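You operate a simulated robot arm through the tools that you are given. There is no shell and no other tool. Be economical: measure what you need, move in short steps, check, and stop when the job is done.

You run a simulated robot arm. Do the job below in one go: nothing can be reset, and whatever is moved stays where it is left.

## Task
Fetch the second longest blue ribbed bead and set it on top of the grey battery. Fetch the orange sponge and set it on the clear plate. Push the blue drawer shut. Put the white square pot in the inside of the steel tub. Put the square blue jar on the teal plate. Put the green stopper on the bare top of the red bench away on the top of the deep bench. Open the left kiln bench drawer, take the teal brick on the bare top of the red bench and put it away in the inside of the left kiln bench drawer and shut the drawer again. Do these in any order. Set down upright: second longest blue ribbed bead, square blue jar.

The check looks at the end state, three seconds after you hand in, the way a careful person would. Anything else that was tipped, shoved, dropped, spilled or broken makes it a failure. Lids that push on must go on centred and level and be pressed home; caps that screw on are set level and turned clockwise until they are tight.

## Robot
A 7-joint arm with a fingered hand on a trunk, on a base that drives. Base frame: it is fixed to the floor where the robot stands at the start and does not move with it; the origin is under the middle of the robot, x ahead of it, y to its left, z up; the surface under the hand at the start is at about z = 850. Lengths are in mm, angles in degrees, forces in N, time in s.
With the tool pointing down near the work surface it reaches from about 360 to 720 mm from the robot's upright axis, wherever it stands. Its first joint turns from -166.0 to 166.0 degrees. Places, roughly: blue drawer [400, -1600, 700]; clear plate (10x10x1 cm) [600, 1200, 900]; green stopper (4x4x4 cm) [-2700, 1500, 1100]; grey battery (6x5x8 cm) [-3200, -1500, 900]; inside of the left kiln bench drawer [-1100, 1000, 700]; inside of the steel tub (22x27 cm) [620, -1800, 860]; left kiln bench drawer [-1100, 1000, 700]; orange sponge (5x7x4 cm) [500, -1400, 900]; second longest blue ribbed bead (4x4x5 cm) [500, -100, 900]; square blue jar (6x6x8 cm) [-500, -2300, 900]; teal brick (10x3x4 cm) [-2700, 1600, 1000]; teal plate (10x10x1 cm) [500, 1200, 900]; top of the deep bench [-400, -2600, 800]; white square pot (6x6x3 cm) [-200, -2200, 900]. Payload 3.4 kg.
The tool frame sits at the grasp point between the pads (the TCP): z along the fingers, y along the line on which they close. The tips reach 25 mm beyond it. Largest opening 88 mm; the body of the gripper starts 29 mm behind the TCP. The gripper is a hand of 3 fingers: y runs from the thumb to the fingers, the wrist lies at [-13, -106, -174] in the tool frame, and closing takes about 1.5 s.
Orientation is told as [roll, pitch, yaw] about the base's x, y, z axes, in that order, counted from this pose: with the fingers straight down and the wrist toward the robot, the tool's x, y and z point along [0, 1, 0], [1, 0, 0] and [0, 0, -1] of the base frame.

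## Interface
- The arm moves only by the tool nudge_tool. Its argument "deltas" is a list of rows, each a list of 6 numbers: the shift along the tool's x, y, z in units of 20 mm (1.0 is 20 mm), then the turn, a rotation vector about the tool's x, y, z in units of 5 degrees (1.0 is 5 degrees). In form: [[tx, ty, tz, wx, wy, wz], ...]. A call has 1 to 8 rows; each row shifts and turns the commanded pose from where the row before left it, along the tool's axes as they then stand. "fingers" is the finger opening in mm, from 0 to 88, set as the call begins (left out, the last holds). A call with a number of a shift or a turn outside -1 to 1 is refused whole. Rows are played at 5 a second. More than 50 mm and 8.6 degrees between two rows, or a gripper value outside its range, and nothing of the call is played. A pose out of reach is approached as far as the arm can. The call stops where the force on the tool passes 40 N (or 10 N more than at its start, if that is more) or the arm is blocked; 0.2 s more then pass. Each finger travels about 72 mm/s and halts on what it meets, pressing with about 32 N; the grip force reading is that of the motor and also rises with nothing between the fingers. The clock runs only during rows and for 0.2 s after the last one: add rows that do not move to give the fingers time. It gives the time, the measured TCP pose, the force on the tool (base axes), the opening and the grip force at its end, in the units of the frame above (readings bear some noise), with the torque about the TCP (base axes, N m) and any sound that the robot's microphone picked up, and new pictures: "views" is both (left out), scene, wrist or none.
- Cameras (640 x 400 px; columns grow to the right, rows downward): "scene" is now at [24.4, 130.6, 1416.9]; the picture's right is [-0.32, -0.95, 0.00], its down [-0.49, 0.17, -0.86] and it looks along [0.81, -0.28, -0.52] (base axes); focal length 274 px, centre (320, 200). "wrist" rides on the gripper at [58, -85, -99] in the tool frame; the picture's right is [-0.67, 0.35, -0.66], its down [-0.69, -0.63, 0.37] and it looks along [-0.29, 0.69, 0.66] (tool axes); focal length 261 px, centre (320, 200). There is no depth. A picture from a camera that has moved, and an enlarged one, comes with that camera's place and axes in the base frame and with its lens. The place of the scene camera against the robot may be out by one fixed shift of up to 12 mm in any direction.
- slide_trunk(by): slides the trunk up (or, below 0, down) by that many mm; the arm and the scene camera ride with it, the base frame stays. It gives what a move gives, with no picture.
- steer(legs): drives the robot by 1 to 6 legs, each [ahead, left, turn to the left] in mm, mm and degrees, along the robot's own axes; the way and the turn of a leg run together, so that a leg with both is an arc; at most 1500 mm and 180 degrees a leg. The arm and the cameras ride along, it lands a little off, and it stops where it bumps. It gives what a move gives, and a new picture of the scene camera.
- preshape(shape): the hand has 3 fingers and takes this shape, open, in about a second: jaw (thumb against the fingers, like two jaws); tri (thumb and two fingers); tip (a fingertip pinch); poke (one finger out to press); point (the index stretched); flat (the hand flat); cup (the hand cupped); fist (a fist). The gripper value then closes the fingers along that shape, each until it touches; the sizes above hold for jaw. It gives what a move gives, with no picture.
- head_to(pan, tilt): turns the head with the scene camera to pan (to the left, within 155 degrees either way) and tilt (down, from -29 to 69), counted from straight ahead of the robot. It gives what a move gives, and a new picture of the scene camera.
- close_up(camera, box): a new picture of the part [left, top, right, bottom] of that camera's present view, enlarged. No time passes.
- finish_job(): hands the job in; it is judged then, once.

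Go step by step. Nothing tells you exact positions but the pictures and the camera data: compare them with the known pose of the tool, close in by small moves and look again before you grip or let go. The budget is 217 turns and 260 pictures, counting those below and the enlarged ones. Unless the task says otherwise, let go and move clear before handing in.

The tools are called after ">>>" by a JSON object that holds its "method" and its "body". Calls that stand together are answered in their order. nudge_tool: Moves the arm, as the interface text tells. Its arguments: {"type":"object","properties":{"deltas":{"type":"array"},"fingers":{"type":"number"},"views":{"type":"string","enum":["both","scene","wrist","none"]}},"required":["deltas"]} The other tools are called the same way: slide_trunk (by) slides the trunk up or down; preshape (shape) gives the hand a shape; steer (legs) drives the base; head_to (pan, tilt) turns the head that bears the scene camera; close_up (camera, box) takes an enlarged picture of a part of a camera's view; finish_job () hands the job in.

At the start:

```text
clock: 0.0
tcp_pos: [426.3, 6.5, 1142.9]
tcp_rot: [-0.1, 0.0, 0.0]
wrist_force: [-0.4, -0.3, 0.8]
torque: [-0.03, 0.0, -0.03]
grip_width: 87.8
grip_force: 0.1
shape: jaw
trunk travel left (down, up): [-425.0, 165.0]
robot x, y, heading: [4.0, 0.5, 0.4]
head pan, tilt: [-18.8, 31.2]
```

scene: 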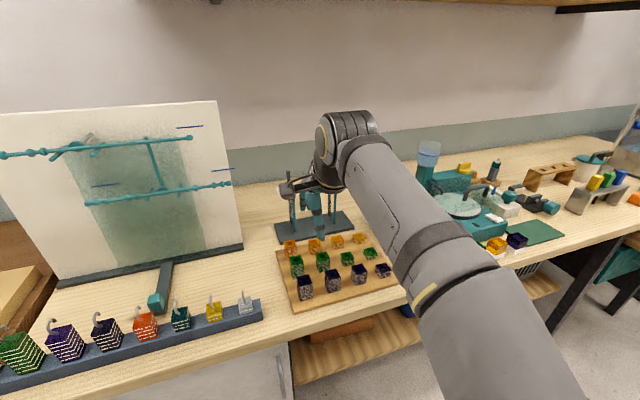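
wrist: 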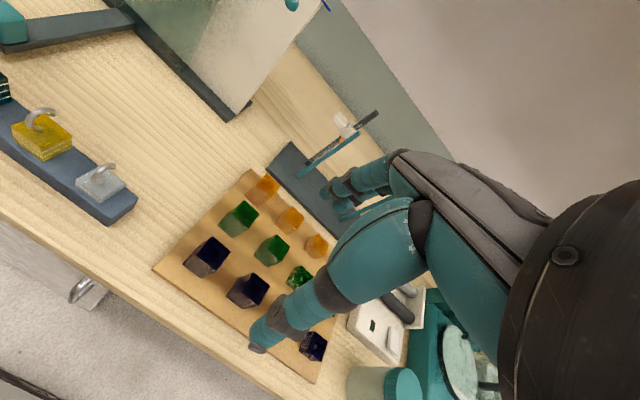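

I see a bench ahead with a peg board of beads (orange, green, blue) and more items to the right. I start by enlarging the beads and looking around.

>>> {"method": "close_up", "body": {"camera": "scene", "box": [260, 220, 420, 320]}}

>>> {"method": "close_up", "body": {"camera": "wrist", "box": [140, 160, 380, 390]}}

>>> {"method": "head_to", "body": {"pan": -60, "tilt": 30}}

```text
4.00 times, centred on (340, 270) of scene
camera zoom: at [24.4, 130.6, 1416.9], right [-0.32, -0.95, 0.0], down [-0.49, 0.17, -0.86], along [0.81, -0.28, -0.52], focal length 1097 px, centre (240, -80)
```

zoom: 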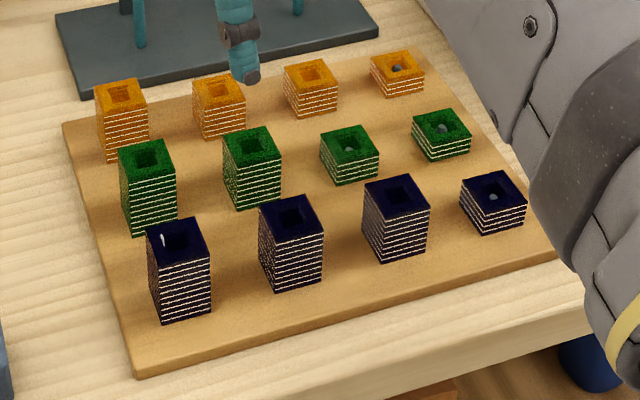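

```text
1.74 times, centred on (260, 275) of wrist
camera zoom: at [341.0, 65.8, 1242.6], right [0.35, -0.67, 0.66], down [-0.63, -0.69, -0.37], along [0.69, -0.29, -0.66], focal length 453 px, centre (424, 70)
```

zoom: 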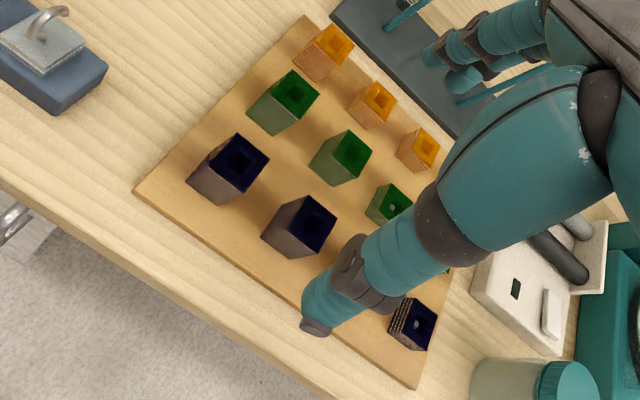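

```text
clock: 1.1
tcp_pos: [426.7, 6.8, 1142.7]
tcp_rot: [0.0, 0.1, -0.1]
wrist_force: [-0.7, 0.7, 0.6]
torque: [0.02, 0.01, 0.01]
grip_width: 87.6
grip_force: 0.1
shape: jaw
trunk travel left (down, up): [-425.0, 165.0]
robot x, y, heading: [3.1, 1.2, -0.2]
head pan, tilt: [-60.0, 30.0]
camera scene: at [-15.5, 81.2, 1418.8], right [-0.87, -0.5, 0.0], down [-0.25, 0.43, -0.87], along [0.43, -0.75, -0.5], focal length 274 px, centre (320, 200)
```

scene: 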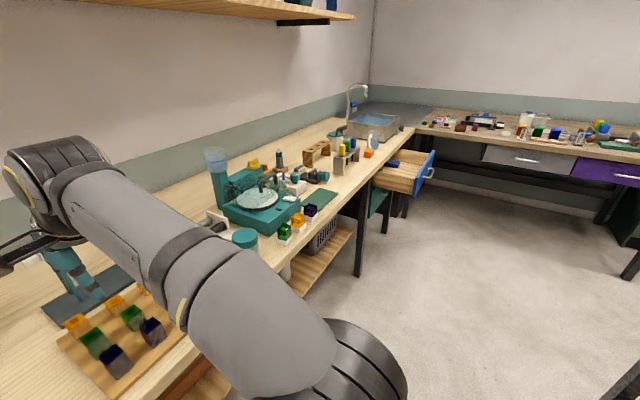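

The room has a bench in front, a sink bench to the right and further benches. I look around the rest and come back for bead lengths.

>>> {"method": "head_to", "body": {"pan": -105, "tilt": 25}}

>>> {"method": "head_to", "body": {"pan": -150, "tilt": 25}}

>>> {"method": "head_to", "body": {"pan": 150, "tilt": 25}}

>>> {"method": "head_to", "body": {"pan": 100, "tilt": 25}}

>>> {"method": "head_to", "body": {"pan": 50, "tilt": 25}}

>>> {"method": "head_to", "body": {"pan": 0, "tilt": 45}}

>>> {"method": "close_up", "body": {"camera": "scene", "box": [320, 130, 480, 230]}}

```text
clock: 2.2
tcp_pos: [425.8, 6.7, 1143.1]
tcp_rot: [0.0, -0.1, 0.0]
wrist_force: [0.2, 0.4, 0.4]
torque: [0.01, 0.01, 0.0]
grip_width: 87.6
grip_force: 0.0
shape: jaw
trunk travel left (down, up): [-425.0, 165.0]
robot x, y, heading: [-2.8, -2.3, -0.3]
head pan, tilt: [-105.0, 25.0]
camera scene: at [-84.5, 70.5, 1426.8], right [-0.97, 0.26, 0.0], down [0.11, 0.41, -0.91], along [-0.23, -0.88, -0.42], focal length 274 px, centre (320, 200)
```

scene: 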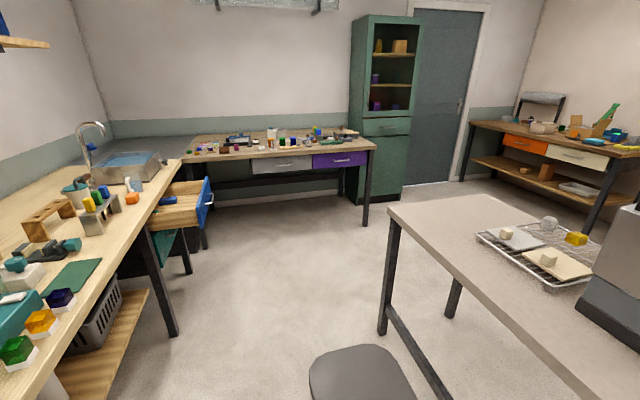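

```text
clock: 3.3
tcp_pos: [426.7, 6.9, 1141.5]
tcp_rot: [0.0, 0.0, 0.0]
wrist_force: [-0.1, -0.3, 0.0]
torque: [0.0, -0.01, -0.02]
grip_width: 87.4
grip_force: 0.0
shape: jaw
trunk travel left (down, up): [-425.0, 165.0]
robot x, y, heading: [-0.0, -0.6, 0.2]
head pan, tilt: [-150.0, 25.0]
camera scene: at [-140.5, 113.4, 1426.8], right [-0.5, 0.87, 0.0], down [0.37, 0.21, -0.91], along [-0.78, -0.45, -0.42], focal length 274 px, centre (320, 200)
```

scene: 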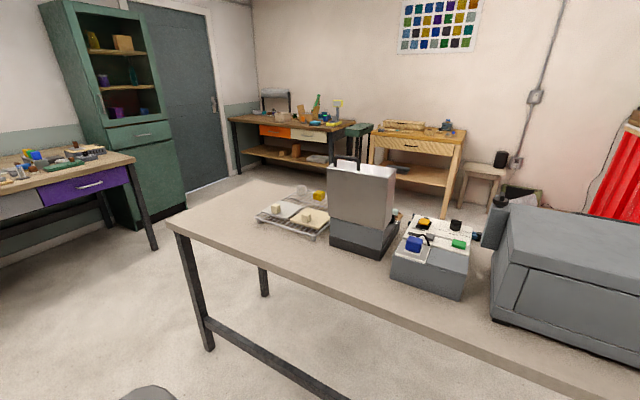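

```text
clock: 7.4
tcp_pos: [425.6, 6.2, 1143.4]
tcp_rot: [0.0, 0.0, 0.1]
wrist_force: [0.0, 0.1, -0.1]
torque: [0.02, 0.0, 0.0]
grip_width: 87.6
grip_force: 0.2
shape: jaw
trunk travel left (down, up): [-425.0, 165.0]
robot x, y, heading: [0.0, 0.2, 0.0]
head pan, tilt: [150.0, 25.0]
camera scene: at [-140.5, 205.6, 1426.8], right [0.5, 0.87, 0.0], down [0.37, -0.21, -0.91], along [-0.78, 0.45, -0.42], focal length 274 px, centre (320, 200)
```

scene: 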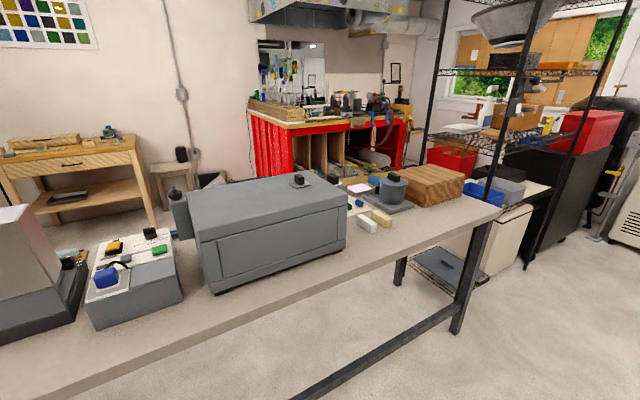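

```text
clock: 8.6
tcp_pos: [426.8, 7.1, 1142.8]
tcp_rot: [0.0, 0.0, 0.0]
wrist_force: [-0.2, 0.1, 0.3]
torque: [0.01, -0.03, -0.01]
grip_width: 87.9
grip_force: 0.0
shape: jaw
trunk travel left (down, up): [-425.0, 165.0]
robot x, y, heading: [1.0, 1.7, -0.2]
head pan, tilt: [100.0, 25.0]
camera scene: at [-76.8, 250.3, 1426.8], right [0.98, 0.17, 0.0], down [0.07, -0.42, -0.91], along [-0.16, 0.89, -0.42], focal length 274 px, centre (320, 200)
```

scene: 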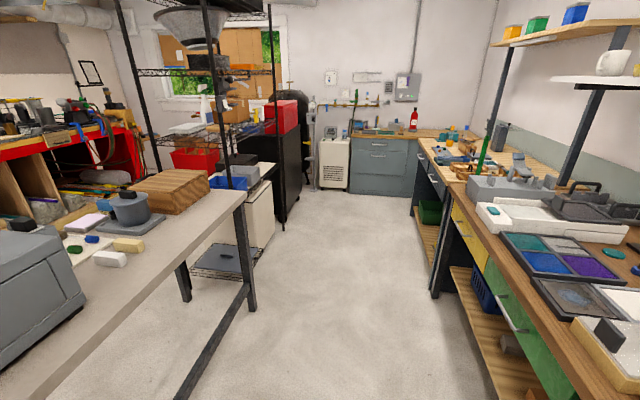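

```text
clock: 9.8
tcp_pos: [426.1, 7.0, 1142.4]
tcp_rot: [0.1, 0.0, 0.1]
wrist_force: [0.3, -0.8, 0.4]
torque: [-0.02, 0.02, 0.04]
grip_width: 87.5
grip_force: 0.1
shape: jaw
trunk travel left (down, up): [-425.0, 165.0]
robot x, y, heading: [0.0, 0.5, -0.3]
head pan, tilt: [50.0, 25.0]
camera scene: at [-1.6, 230.2, 1426.8], right [0.77, -0.64, 0.0], down [-0.27, -0.32, -0.91], along [0.58, 0.69, -0.42], focal length 274 px, centre (320, 200)
```

scene: 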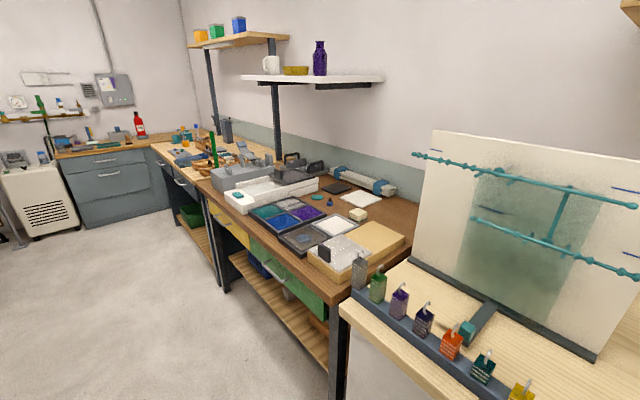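

```text
clock: 10.9
tcp_pos: [425.0, 7.6, 1143.1]
tcp_rot: [-0.1, -0.1, 0.0]
wrist_force: [0.7, -0.5, 0.2]
torque: [0.01, -0.03, 0.02]
grip_width: 87.5
grip_force: 0.1
shape: jaw
trunk travel left (down, up): [-425.0, 165.0]
robot x, y, heading: [0.8, 2.4, 0.0]
head pan, tilt: [0.0, 45.0]
camera scene: at [20.6, 159.6, 1396.2], right [0.0, -1.0, 0.0], down [-0.71, 0.0, -0.71], along [0.71, 0.0, -0.71], focal length 274 px, centre (320, 200)
```

scene: 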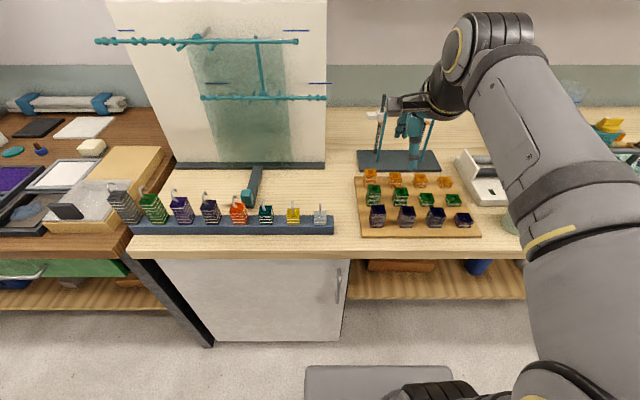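

```text
4.00 times, centred on (400, 180) of scene
camera zoom: at [20.6, 159.6, 1396.2], right [0.0, -1.0, 0.0], down [-0.71, 0.0, -0.71], along [0.71, 0.0, -0.71], focal length 1097 px, centre (0, 280)
```

zoom: 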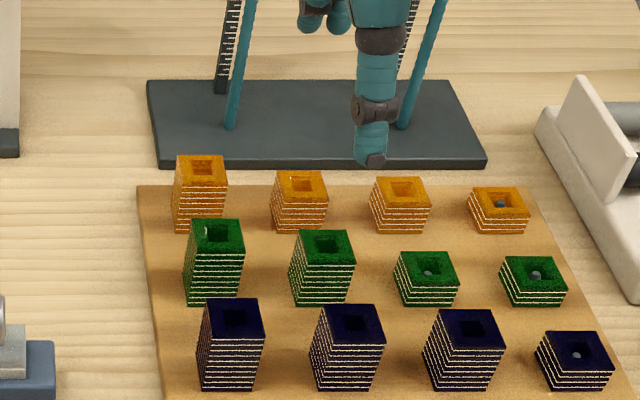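

Blue row appears to shorten left to right; I verify by zooming harder on each.

>>> {"method": "close_up", "body": {"camera": "scene", "box": [364, 198, 412, 234]}}

>>> {"method": "close_up", "body": {"camera": "scene", "box": [394, 198, 450, 234]}}

```text
11.11 times, centred on (388, 216) of scene
camera zoom: at [20.6, 159.6, 1396.2], right [0.0, -1.0, 0.0], down [-0.71, 0.0, -0.71], along [0.71, 0.0, -0.71], focal length 3047 px, centre (-436, 22)
```

zoom: 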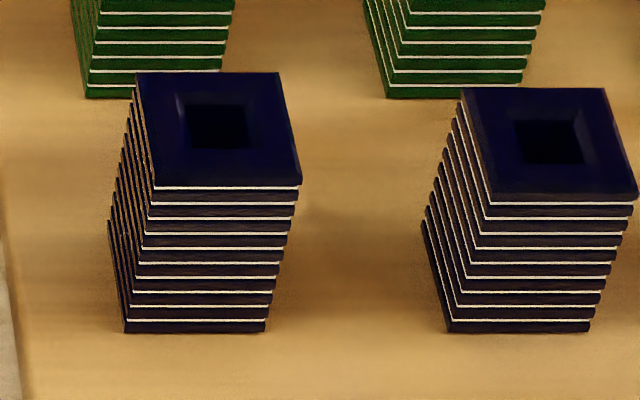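

```text
11.11 times, centred on (422, 216) of scene
camera zoom: at [20.6, 159.6, 1396.2], right [0.0, -1.0, 0.0], down [-0.71, 0.0, -0.71], along [0.71, 0.0, -0.71], focal length 3047 px, centre (-813, 22)
```

zoom: 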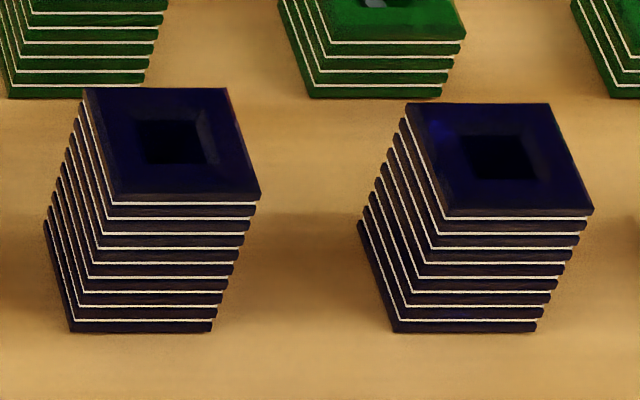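

Rib counts are 10, 9, 8 for the first three blue beads, so the second from the left (about [468, -53]) is the second longest. I move over it with a partly closed hand.

>>> {"method": "nudge_tool", "body": {"deltas": [[-0.375, 0.26, 0.85, 0, 0, 0], [-0.375, 0.26, 0.85, 0, 0, 0], [-0.375, 0.26, 0.85, 0, 0, 0], [-0.375, 0.26, 0.85, 0, 0, 0], [-0.375, 0.26, 0.85, 0, 0, 0], [-0.375, 0.26, 0.85, 0, 0, 0], [-0.375, 0.26, 0.85, 0, 0, 0], [-0.375, 0.26, 0.85, 0, 0, 0]], "fingers": 62}}

```text
clock: 12.8
tcp_pos: [469.3, -53.0, 1007.8]
tcp_rot: [-0.1, 0.1, 0.0]
wrist_force: [0.2, -0.4, 0.0]
torque: [-0.02, -0.01, 0.0]
grip_width: 62.3
grip_force: 0.0
shape: jaw
trunk travel left (down, up): [-425.0, 165.0]
robot x, y, heading: [3.6, 3.1, 0.1]
head pan, tilt: [0.0, 45.0]
camera scene: at [20.6, 159.5, 1396.2], right [0.0, -1.0, 0.0], down [-0.71, 0.0, -0.71], along [0.71, 0.0, -0.71], focal length 274 px, centre (320, 200)
camera wrist: at [384.5, 5.7, 1107.1], right [0.35, -0.67, 0.66], down [-0.63, -0.69, -0.37], along [0.69, -0.29, -0.66], focal length 261 px, centre (320, 200)
```

scene: 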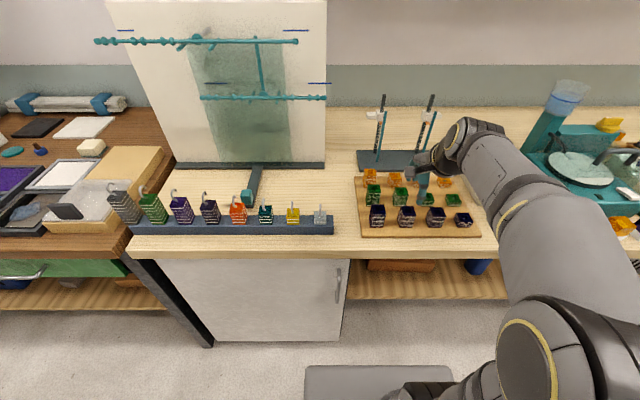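
wrist: 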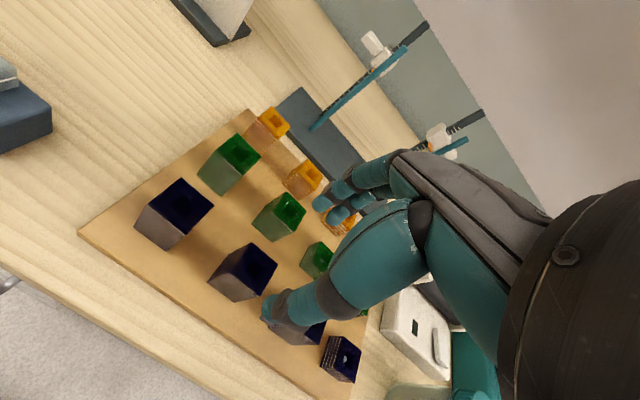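

Bead 2 lies near (477,-57) by the wrist camera. I descend partly and check again.

>>> {"method": "nudge_tool", "body": {"deltas": [[-0.1, 0.2, 0.75, 0, 0, 0], [-0.1, 0.2, 0.75, 0, 0, 0], [0, 0, 0.75, 0, 0, 0], [0, 0, 0.5, 0, 0, 0]], "views": "wrist"}}

>>> {"method": "close_up", "body": {"camera": "scene", "box": [360, 160, 480, 240]}}

```text
clock: 13.8
tcp_pos: [476.7, -57.5, 951.5]
tcp_rot: [0.1, 0.1, 0.0]
wrist_force: [-0.2, -0.1, -0.5]
torque: [-0.03, 0.02, -0.01]
grip_width: 62.5
grip_force: 0.0
shape: jaw
trunk travel left (down, up): [-425.0, 165.0]
robot x, y, heading: [-0.2, -1.4, -0.1]
head pan, tilt: [0.0, 45.0]
camera wrist: at [390.5, 1.4, 1051.5], right [0.35, -0.67, 0.66], down [-0.63, -0.69, -0.37], along [0.69, -0.29, -0.66], focal length 261 px, centre (320, 200)
```

wrist: 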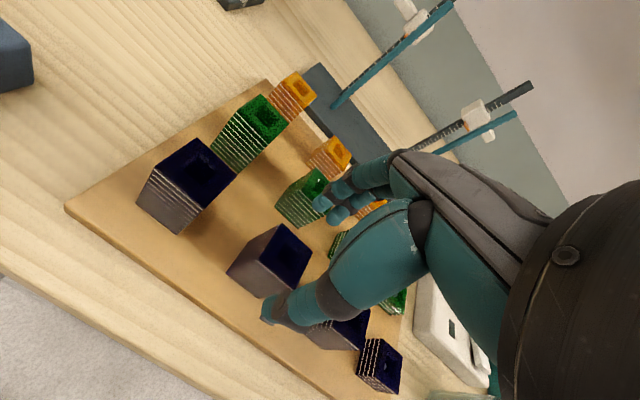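

```text
5.00 times, centred on (420, 200) of scene
camera zoom: at [20.6, 159.5, 1396.2], right [0.0, -1.0, 0.0], down [-0.71, 0.0, -0.71], along [0.71, 0.0, -0.71], focal length 1371 px, centre (-180, 200)
```

zoom: 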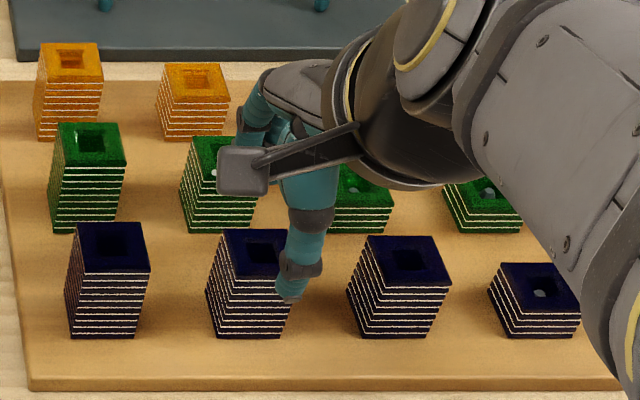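

>>> {"method": "close_up", "body": {"camera": "wrist", "box": [200, 200, 360, 320]}}

```text
3.33 times, centred on (280, 260) of wrist
camera zoom: at [390.5, 1.4, 1051.5], right [0.35, -0.67, 0.66], down [-0.63, -0.69, -0.37], along [0.69, -0.29, -0.66], focal length 869 px, centre (453, 0)
```

zoom: 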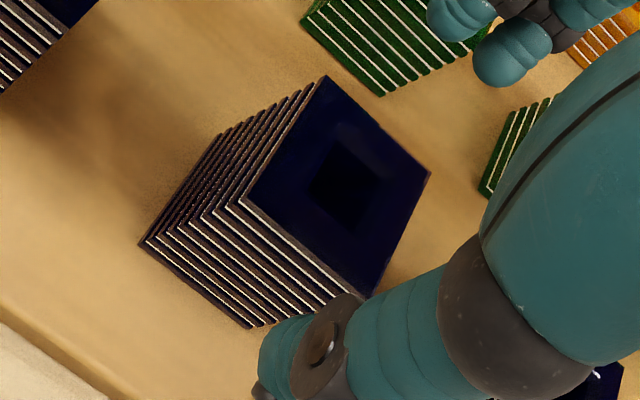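

Bead top centre ≈ (479,-59.5), top z ≈ 909. I descend around it and close.

>>> {"method": "nudge_tool", "body": {"deltas": [[-0.1, 0.12, 0.5, 0, 0, 0], [0, 0, 0.6, 0, 0, 0], [0, 0, 0.6, 0, 0, 0], [0, 0, 0.5, 0, 0, 0], [0, 0, 0.45, 0, 0, 0]]}}

```text
clock: 14.9
tcp_pos: [478.1, -59.9, 898.2]
tcp_rot: [0.0, 0.0, -0.1]
wrist_force: [0.0, -0.3, -0.2]
torque: [0.03, -0.02, 0.01]
grip_width: 62.4
grip_force: 0.1
shape: jaw
trunk travel left (down, up): [-425.0, 165.0]
robot x, y, heading: [-0.2, -0.3, -0.1]
head pan, tilt: [0.0, 45.0]
camera scene: at [20.6, 159.5, 1396.2], right [0.0, -1.0, 0.0], down [-0.71, 0.0, -0.71], along [0.71, 0.0, -0.71], focal length 274 px, centre (320, 200)
camera wrist: at [392.9, -0.7, 998.6], right [0.35, -0.67, 0.66], down [-0.63, -0.69, -0.37], along [0.69, -0.29, -0.66], focal length 261 px, centre (320, 200)
```

scene: 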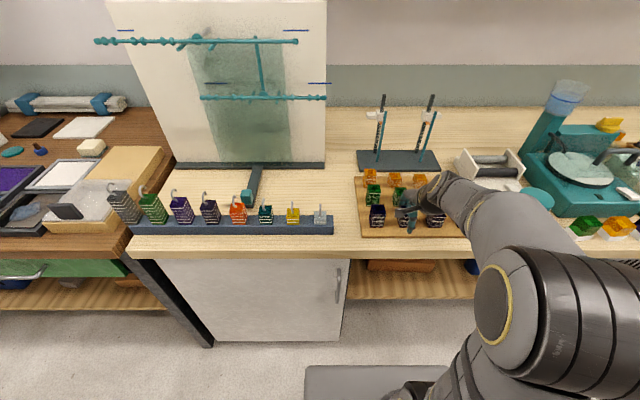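
wrist: 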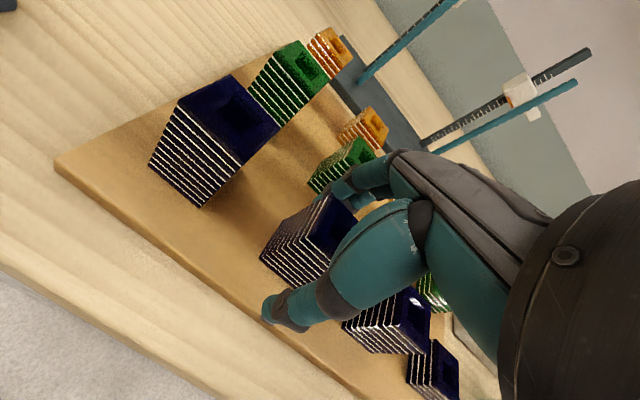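

>>> {"method": "nudge_tool", "body": {"deltas": [[0, 0, 0, 0, 0, 0], [0, 0, 0, 0, 0, 0], [0, 0, 0, 0, 0, 0], [0, 0, 0, 0, 0, 0], [0, 0, 0, 0, 0, 0], [0, 0, 0, 0, 0, 0]], "fingers": 0, "views": "wrist"}}

```text
clock: 16.4
tcp_pos: [478.4, -59.9, 897.5]
tcp_rot: [-0.1, 0.0, 0.0]
wrist_force: [0.2, 0.0, -0.3]
torque: [-0.01, 0.0, -0.01]
grip_width: 26.3
grip_force: 32.6
shape: jaw
trunk travel left (down, up): [-425.0, 165.0]
robot x, y, heading: [0.6, -0.4, -0.1]
head pan, tilt: [0.0, 45.0]
camera wrist: at [393.0, -0.7, 998.8], right [0.35, -0.67, 0.66], down [-0.63, -0.69, -0.37], along [0.69, -0.29, -0.66], focal length 261 px, centre (320, 200)
```

wrist: 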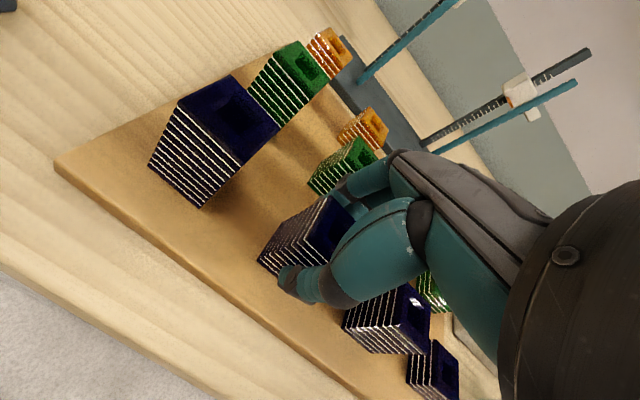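

Grip at 26 mm holds. I lift straight up.

>>> {"method": "nudge_tool", "body": {"deltas": [[0, 0, -0.5, 0, 0, 0], [0, 0, -0.75, 0, 0, 0], [0, 0, -0.75, 0, 0, 0], [0, 0, -1, 0, 0, 0], [0, 0, -1, 0, 0, 0], [0, 0, -1, 0, 0, 0], [0, 0, -1, 0, 0, 0]]}}

```text
clock: 17.9
tcp_pos: [477.1, -58.9, 1018.7]
tcp_rot: [0.0, 0.0, -0.1]
wrist_force: [-0.2, -0.2, -0.9]
torque: [-0.01, 0.01, 0.02]
grip_width: 26.4
grip_force: 31.6
shape: jaw
trunk travel left (down, up): [-425.0, 165.0]
robot x, y, heading: [1.1, 1.1, -0.1]
head pan, tilt: [0.0, 45.0]
camera scene: at [20.6, 159.5, 1396.2], right [0.0, -1.0, 0.0], down [-0.71, 0.0, -0.71], along [0.71, 0.0, -0.71], focal length 274 px, centre (320, 200)
camera wrist: at [392.7, -0.3, 1119.0], right [0.35, -0.67, 0.66], down [-0.63, -0.69, -0.37], along [0.69, -0.29, -0.66], focal length 261 px, centre (320, 200)
```

scene: 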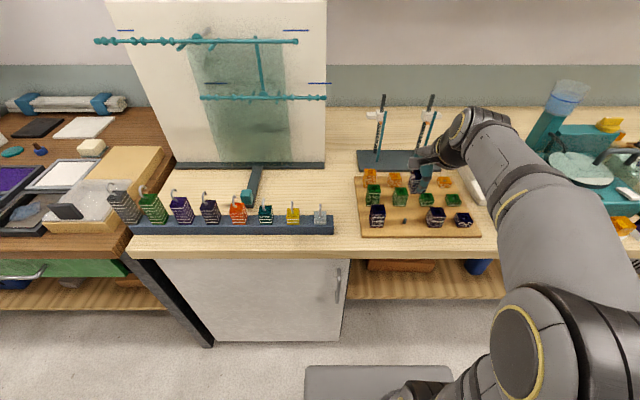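
wrist: 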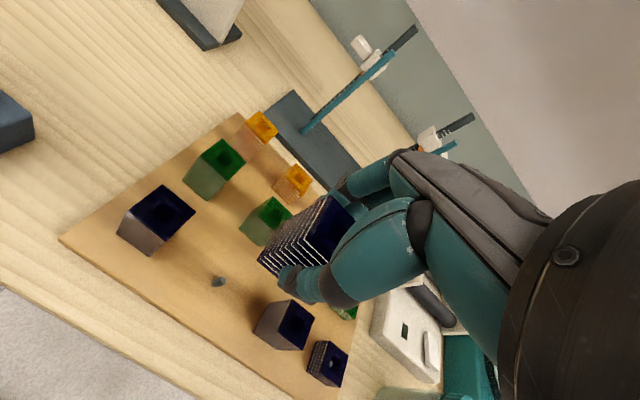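

Bead is off its peg. I raise it and check the floor around the robot before driving.

>>> {"method": "nudge_tool", "body": {"deltas": [[0, -0.5, -1, 0, 0, 0], [0, -0.5, -1, 0, 0, 0], [0, -0.5, -1, 0, 0, 0], [0, -0.5, -1, 0, 0, 0], [0, 0, -1, 0, 0, 0], [0, 0, -1, 0, 0, 0], [0, 0, -1, 0, 0, 0], [0, 0, -1, 0, 0, 0]], "views": "none"}}

>>> {"method": "head_to", "body": {"pan": -110, "tilt": 60}}

>>> {"method": "head_to", "body": {"pan": -150, "tilt": 40}}

```text
clock: 19.8
tcp_pos: [437.7, -58.0, 1180.3]
tcp_rot: [0.0, 0.0, 0.0]
wrist_force: [0.0, -0.1, -0.5]
torque: [-0.02, -0.02, 0.0]
grip_width: 26.3
grip_force: 32.3
shape: jaw
trunk travel left (down, up): [-425.0, 165.0]
robot x, y, heading: [-1.1, 1.3, 0.0]
head pan, tilt: [0.0, 45.0]
```

```text
clock: 21.6
tcp_pos: [439.1, -58.7, 1179.0]
tcp_rot: [0.0, -0.1, 0.0]
wrist_force: [0.1, -0.2, -1.3]
torque: [-0.02, -0.01, 0.0]
grip_width: 26.4
grip_force: 32.1
shape: jaw
trunk travel left (down, up): [-425.0, 165.0]
robot x, y, heading: [2.5, -2.3, 0.2]
head pan, tilt: [-110.0, 60.0]
camera scene: at [-83.4, 96.9, 1376.7], right [-0.94, 0.34, 0.0], down [0.3, 0.81, -0.5], along [-0.17, -0.47, -0.87], focal length 274 px, centre (320, 200)
```

scene: 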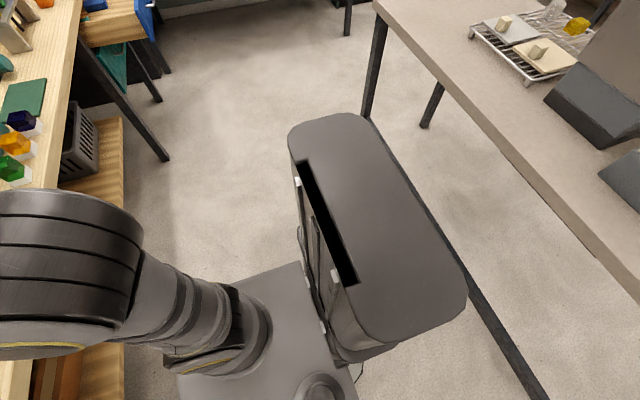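

```text
clock: 22.7
tcp_pos: [437.8, -58.5, 1180.0]
tcp_rot: [0.0, 0.0, 0.0]
wrist_force: [0.1, 0.0, -0.9]
torque: [-0.02, 0.0, -0.02]
grip_width: 26.4
grip_force: 31.7
shape: jaw
trunk travel left (down, up): [-425.0, 165.0]
robot x, y, heading: [0.9, 3.0, -0.2]
head pan, tilt: [-150.0, 40.0]
camera scene: at [-134.3, 116.9, 1403.4], right [-0.5, 0.87, 0.0], down [0.56, 0.32, -0.77], along [-0.66, -0.38, -0.64], focal length 274 px, centre (320, 200)
```

scene: 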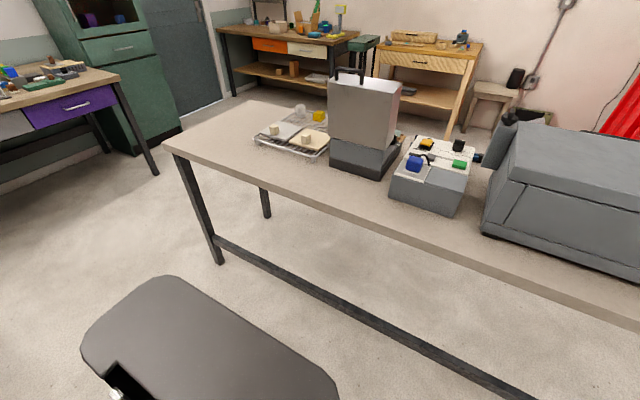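

The dark slab is the robot's own back column, so the floor is free. I drive right, back past the table end, turn round and head toward the far bench with the battery.

>>> {"method": "steer", "body": {"legs": [[-150, -1150, 0], [-600, -200, 0], [0, 0, -180], [1300, 50, 0]]}}

>>> {"method": "head_to", "body": {"pan": 0, "tilt": 25}}

```text
clock: 45.3
tcp_pos: [-2515.4, -1293.6, 1178.7]
tcp_rot: [-0.1, 0.0, 178.8]
wrist_force: [0.4, 0.5, -1.1]
torque: [0.03, 0.03, 0.0]
grip_width: 25.9
grip_force: 31.8
shape: jaw
trunk travel left (down, up): [-425.0, 165.0]
robot x, y, heading: [-2081.5, -1361.3, 179.0]
head pan, tilt: [-150.0, 40.0]
camera scene: at [-1948.1, -1478.7, 1403.5], right [0.48, -0.88, 0.0], down [-0.56, -0.31, -0.77], along [0.67, 0.37, -0.64], focal length 274 px, centre (320, 200)
```

scene: 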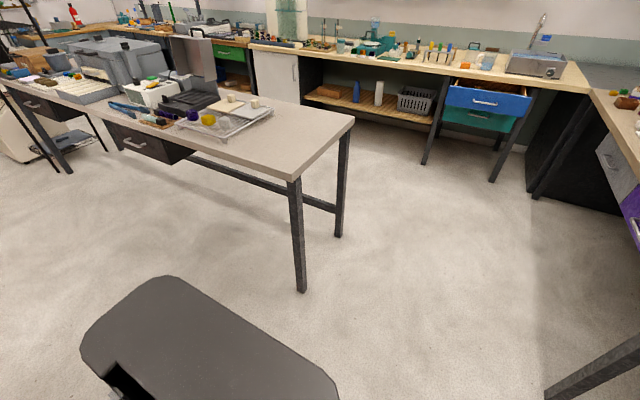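

```text
clock: 47.6
tcp_pos: [-2516.1, -1292.9, 1178.3]
tcp_rot: [0.0, 0.0, 178.8]
wrist_force: [0.9, -0.5, -0.7]
torque: [0.01, -0.01, 0.0]
grip_width: 26.0
grip_force: 32.5
shape: jaw
trunk travel left (down, up): [-425.0, 165.0]
robot x, y, heading: [-2080.8, -1359.5, 178.9]
head pan, tilt: [0.0, 25.0]
camera scene: at [-2114.7, -1517.6, 1426.8], right [0.02, 1.0, 0.0], down [0.42, -0.01, -0.91], along [-0.91, 0.02, -0.42], focal length 274 px, centre (320, 200)
```

scene: 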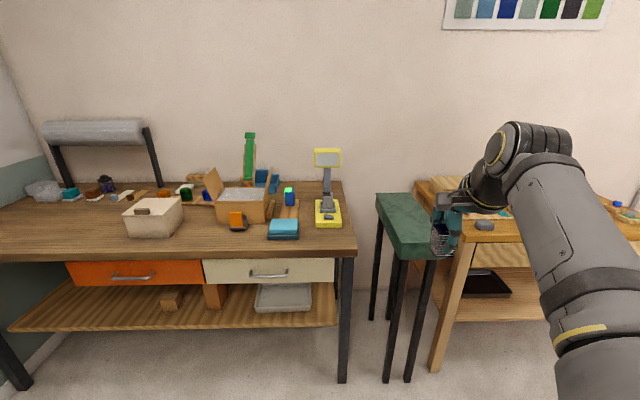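

I'm facing the bench; I enlarge the part near where the grey battery should be.

>>> {"method": "close_up", "body": {"camera": "scene", "box": [200, 140, 360, 250]}}

>>> {"method": "close_up", "body": {"camera": "scene", "box": [20, 150, 200, 250]}}

```text
3.64 times, centred on (280, 195) of scene
camera zoom: at [-2114.7, -1517.6, 1426.8], right [0.02, 1.0, 0.0], down [0.42, -0.01, -0.91], along [-0.91, 0.02, -0.42], focal length 997 px, centre (466, 218)
```

zoom: 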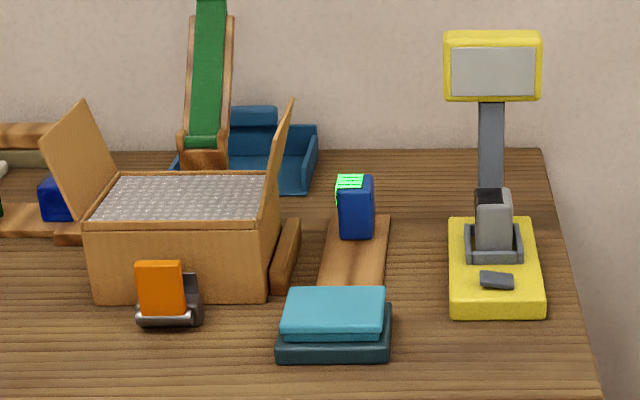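

```text
3.56 times, centred on (110, 200) of scene
camera zoom: at [-2114.7, -1517.6, 1426.8], right [0.02, 1.0, 0.0], down [0.42, -0.01, -0.91], along [-0.91, 0.02, -0.42], focal length 975 px, centre (1067, 200)
```

zoom: 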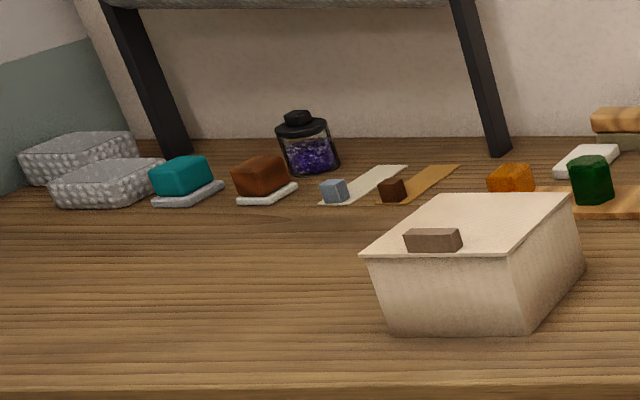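

The grey battery is docked in the yellow stand near (-3220,-1460). I drive closer.

>>> {"method": "steer", "body": {"legs": [[470, 90, 1]]}}

>>> {"method": "head_to", "body": {"pan": 8, "tilt": 40}}

>>> {"method": "close_up", "body": {"camera": "scene", "box": [220, 60, 420, 200]}}

```text
clock: 50.5
tcp_pos: [-2981.4, -1384.6, 1178.8]
tcp_rot: [0.0, 0.1, 179.7]
wrist_force: [-0.3, 0.2, -0.8]
torque: [0.02, 0.02, 0.03]
grip_width: 26.0
grip_force: 31.8
shape: jaw
trunk travel left (down, up): [-425.0, 165.0]
robot x, y, heading: [-2541.6, -1448.3, 179.7]
head pan, tilt: [0.0, 25.0]
camera scene: at [-2577.6, -1602.4, 1426.8], right [0.01, 1.0, 0.0], down [0.42, 0.0, -0.91], along [-0.91, 0.01, -0.42], focal length 274 px, centre (320, 200)
```

scene: 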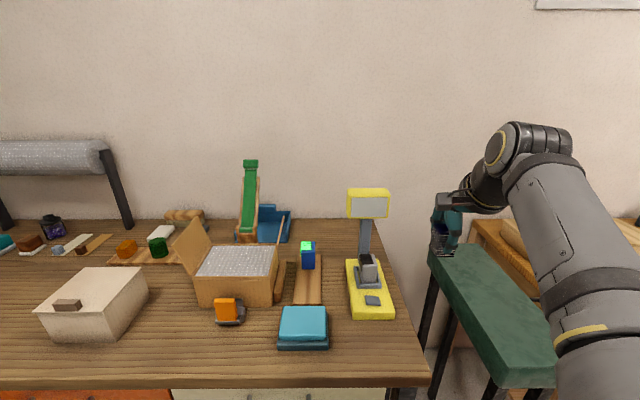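

```text
clock: 51.2
tcp_pos: [-2981.5, -1384.5, 1178.5]
tcp_rot: [-0.1, -0.1, 179.5]
wrist_force: [0.2, -0.2, -1.4]
torque: [0.03, 0.01, 0.03]
grip_width: 25.7
grip_force: 32.1
shape: jaw
trunk travel left (down, up): [-425.0, 165.0]
robot x, y, heading: [-2543.6, -1449.6, 179.6]
head pan, tilt: [8.0, 40.0]
camera scene: at [-2569.6, -1614.3, 1403.5], right [-0.13, 0.99, 0.0], down [0.64, 0.09, -0.77], along [-0.76, -0.1, -0.64], focal length 274 px, centre (320, 200)
```

scene: 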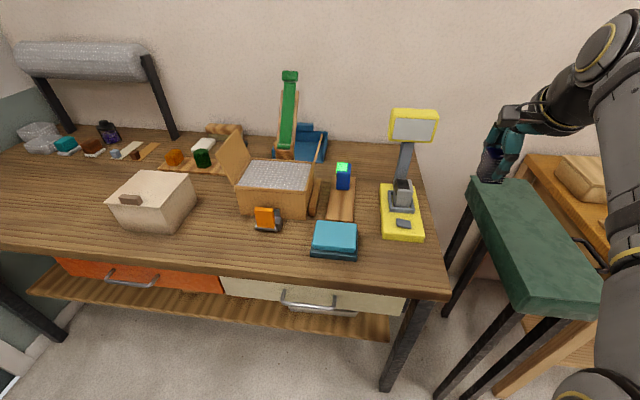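

```text
2.86 times, centred on (320, 130) of scene
camera zoom: at [-2569.6, -1614.3, 1403.5], right [-0.13, 0.99, 0.0], down [0.64, 0.09, -0.77], along [-0.76, -0.1, -0.64], focal length 784 px, centre (320, 400)
```

zoom: 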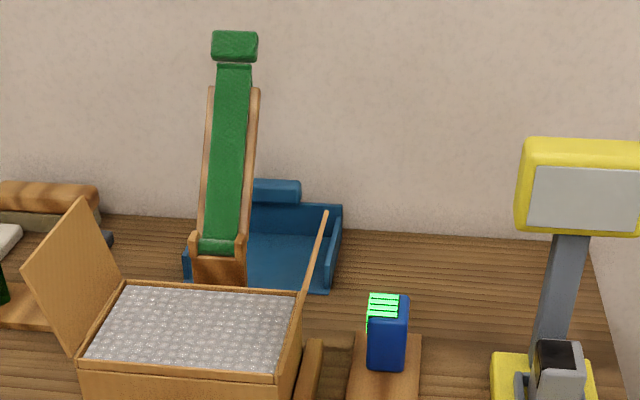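

>>> {"method": "close_up", "body": {"camera": "scene", "box": [370, 100, 450, 250]}}

>>> {"method": "close_up", "body": {"camera": "scene", "box": [376, 165, 432, 215]}}

```text
2.67 times, centred on (410, 175) of scene
camera zoom: at [-2569.6, -1614.3, 1403.5], right [-0.13, 0.99, 0.0], down [0.64, 0.09, -0.77], along [-0.76, -0.1, -0.64], focal length 731 px, centre (80, 267)
```

zoom: 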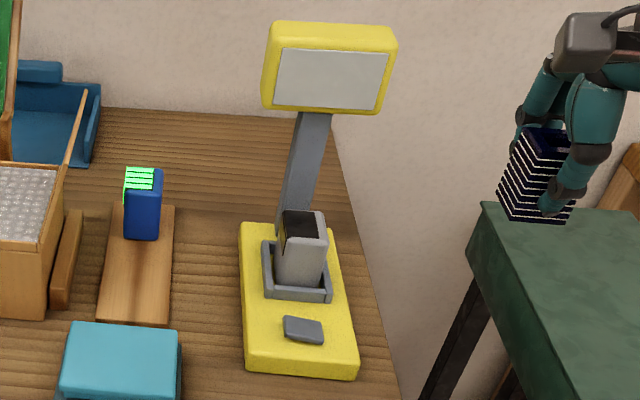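

```text
8.00 times, centred on (404, 190) of scene
camera zoom: at [-2569.6, -1614.3, 1403.5], right [-0.13, 0.99, 0.0], down [0.64, 0.09, -0.77], along [-0.76, -0.1, -0.64], focal length 2194 px, centre (-352, 280)
```

zoom: 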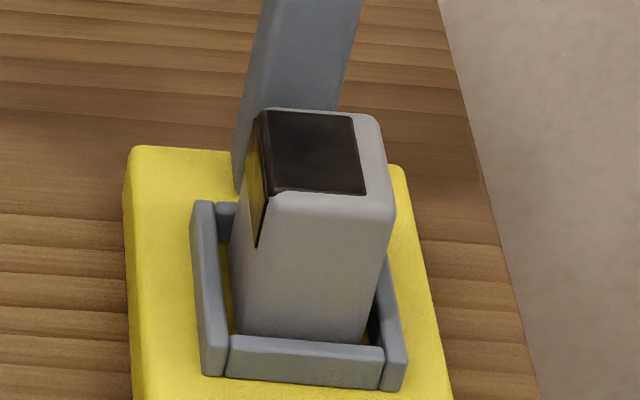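

The battery stands in a cradle with a post and display just behind it, so I turn the hand sideways (closing across y) to keep clear of the display.

>>> {"method": "nudge_tool", "body": {"deltas": [[0, 0, 0, 0, 0, -1], [0, 0, 0, 0, 0, -1], [0, 0, 0, 0, 0, -1], [0, 0, 0, 0, 0, -1], [0, 0, 0, 0, 0, -1], [0, 0, 0, 0, 0, -1], [0, 0, 0, 0, 0, -1], [0, 0, 0, 0, 0, -1]], "views": "none"}}

>>> {"method": "nudge_tool", "body": {"deltas": [[0, 0, 0, 0, 0, -1], [0, 0, 0, 0, 0, -1], [0, 0, 0, 0, 0, -1], [0, 0, 0, 0, 0, -1], [0, 0, 0, 0, 0, -1], [0, 0, 0, 0, 0, -1], [0, 0, 0, 0, 0, -1], [0, 0, 0, 0, 0, -1]], "views": "both"}}

```text
clock: 53.0
tcp_pos: [-2980.7, -1384.1, 1178.7]
tcp_rot: [0.0, 0.0, -140.1]
wrist_force: [0.3, -0.4, -0.8]
torque: [-0.02, -0.01, 0.01]
grip_width: 25.7
grip_force: 32.0
shape: jaw
trunk travel left (down, up): [-425.0, 165.0]
robot x, y, heading: [-2542.5, -1448.5, 179.6]
head pan, tilt: [8.0, 40.0]
```

```text
clock: 54.8
tcp_pos: [-2984.9, -1388.8, 1170.5]
tcp_rot: [1.5, 1.1, -104.5]
wrist_force: [-0.3, 0.9, -1.3]
torque: [0.01, 0.01, -0.01]
grip_width: 25.9
grip_force: 31.8
shape: jaw
out of reach, approached as far as the arm can: row 8
trunk travel left (down, up): [-425.0, 165.0]
robot x, y, heading: [-2541.4, -1445.8, 179.7]
head pan, tilt: [8.0, 40.0]
camera scene: at [-2569.2, -1614.4, 1403.5], right [-0.13, 0.99, 0.0], down [0.64, 0.09, -0.77], along [-0.76, -0.1, -0.64], focal length 274 px, centre (320, 200)
camera wrist: at [-2909.6, -1321.2, 1273.9], right [-0.76, -0.18, 0.63], down [-0.49, 0.79, -0.37], along [-0.43, -0.59, -0.68], focal length 261 px, centre (320, 200)
```

scene: 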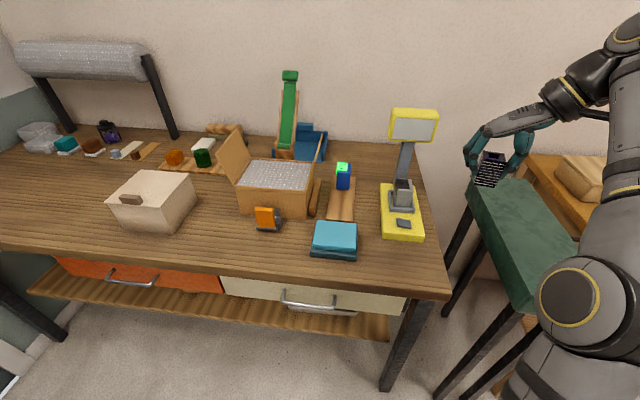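
wrist: 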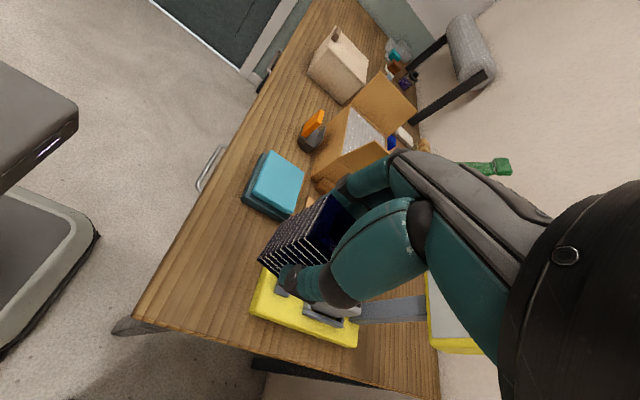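

Turned 75 degrees near a reach limit at this close distance. I move out toward the battery keeping height, then finish the turn.

>>> {"method": "nudge_tool", "body": {"deltas": [[-0.985, 0.575, 0, 0, 0, 0], [-0.985, 0.575, 0, 0, 0, 0], [-0.985, 0.575, 0, 0, 0, 0], [-0.985, 0.575, 0, 0, 0, 0], [-0.985, 0.575, 0, 0, 0, 0], [-0.985, 0.575, 0, 0, 0, 0], [-0.985, 0.575, 0.3, 0, 0, 0], [-0.985, 0.575, 0.3, 0, 0, 0]]}}

```text
clock: 56.6
tcp_pos: [-3041.6, -1420.1, 1136.7]
tcp_rot: [1.4, 0.8, -104.5]
wrist_force: [0.3, 0.3, -0.6]
torque: [-0.01, 0.02, 0.0]
grip_width: 25.7
grip_force: 31.8
shape: jaw
out of reach, approached as far as the arm can: row 1, 2, 3, 4, 5, 6, 7, 8
trunk travel left (down, up): [-425.0, 165.0]
robot x, y, heading: [-2546.3, -1447.6, 179.6]
head pan, tilt: [8.0, 40.0]
camera scene: at [-2568.9, -1613.9, 1403.5], right [-0.13, 0.99, 0.0], down [0.64, 0.09, -0.77], along [-0.76, -0.1, -0.64], focal length 274 px, centre (320, 200)
camera wrist: at [-2966.9, -1351.8, 1239.7], right [-0.75, -0.18, 0.63], down [-0.5, 0.78, -0.37], along [-0.43, -0.6, -0.68], focal length 261 px, centre (320, 200)
```

scene: 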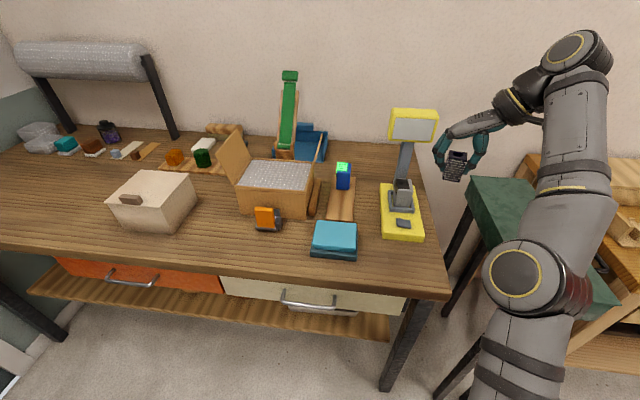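
wrist: 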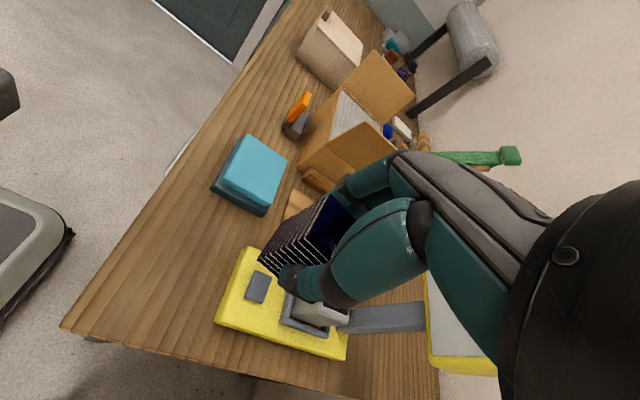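

The sideways wrist hits its limit from here; standing further to the right and facing obliquely will ease it. I retract and reposition.

>>> {"method": "nudge_tool", "body": {"deltas": [[0.985, -0.575, 0, 0, 0, 0.5], [0.985, -0.575, 0, 0, 0, 0.5], [0.985, -0.575, 0, 0, 0, 0.5], [0.985, -0.575, 0, 0, 0, 0.5], [0.985, -0.575, 0, 0, 0, 0], [0.985, -0.575, 0, 0, 0, 0]], "views": "none"}}

>>> {"method": "steer", "body": {"legs": [[55, -188, 0], [0, 0, 19]]}}

```text
clock: 58.0
tcp_pos: [-2908.2, -1397.1, 1142.9]
tcp_rot: [1.3, 1.1, -114.4]
wrist_force: [0.3, -1.2, -0.4]
torque: [-0.02, -0.02, -0.02]
grip_width: 25.8
grip_force: 31.9
shape: jaw
trunk travel left (down, up): [-425.0, 165.0]
robot x, y, heading: [-2542.3, -1443.0, 179.5]
head pan, tilt: [8.0, 40.0]
```

```text
clock: 60.7
tcp_pos: [-2959.2, -1332.5, 1142.7]
tcp_rot: [1.3, 1.2, -95.1]
wrist_force: [0.4, -0.5, -1.0]
torque: [0.0, 0.02, -0.01]
grip_width: 26.0
grip_force: 32.6
shape: jaw
trunk travel left (down, up): [-425.0, 165.0]
robot x, y, heading: [-2600.2, -1255.8, -161.1]
head pan, tilt: [8.0, 40.0]
camera scene: at [-2566.7, -1424.5, 1403.4], right [-0.45, 0.89, 0.0], down [0.57, 0.29, -0.77], along [-0.68, -0.35, -0.64], focal length 274 px, centre (320, 200)
```

scene: 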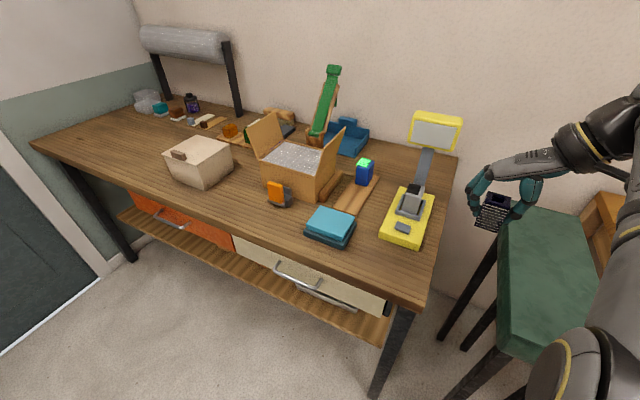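

>>> {"method": "nudge_tool", "body": {"deltas": [[0, 0, 0, -0.26, 0.24, -1], [-1, 0.93, 0.2, 0, 0, 0], [-1, 0.93, 0.2, 0, 0, 0], [-1, 0.93, 0.2, 0, 0, 0], [-1, 0.93, 0.2, 0, 0, 0], [-1, 0.93, 0.2, 0, 0, 0], [-1, 0.93, 0.2, 0, 0, 0], [-1, 0.93, 0.2, 0, 0, 0]]}}

```text
clock: 62.5
tcp_pos: [-3096.6, -1463.4, 1109.6]
tcp_rot: [2.6, -0.3, -90.2]
wrist_force: [1.1, 0.1, -0.7]
torque: [-0.01, 0.01, 0.01]
grip_width: 25.9
grip_force: 31.7
shape: jaw
trunk travel left (down, up): [-425.0, 165.0]
robot x, y, heading: [-2597.9, -1258.9, -161.1]
head pan, tilt: [8.0, 40.0]
camera scene: at [-2567.3, -1424.9, 1403.4], right [-0.45, 0.89, 0.0], down [0.57, 0.29, -0.77], along [-0.68, -0.35, -0.64], focal length 274 px, centre (320, 200)
camera wrist: at [-3044.2, -1377.5, 1211.3], right [-0.7, -0.34, 0.63], down [-0.67, 0.63, -0.4], along [-0.26, -0.7, -0.67], focal length 261 px, centre (320, 200)
```

scene: 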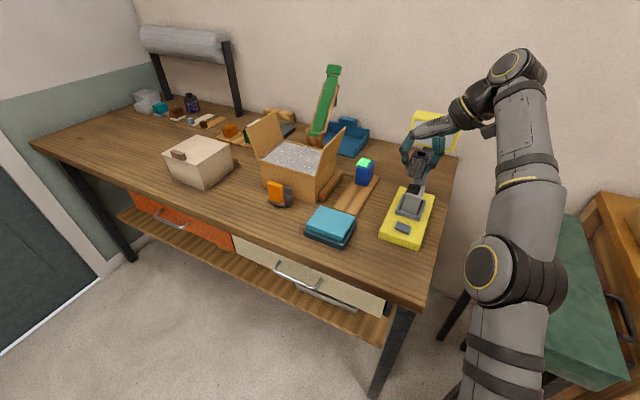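
wrist: 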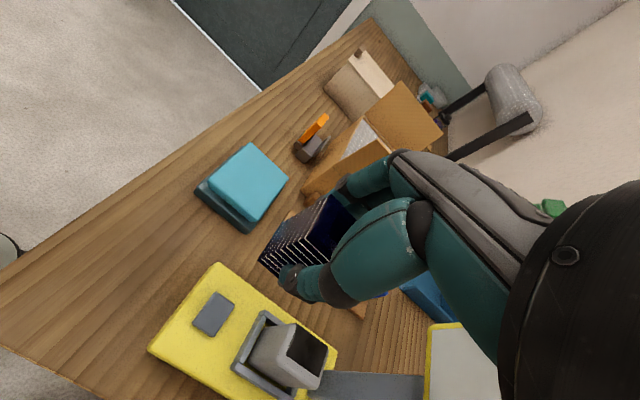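

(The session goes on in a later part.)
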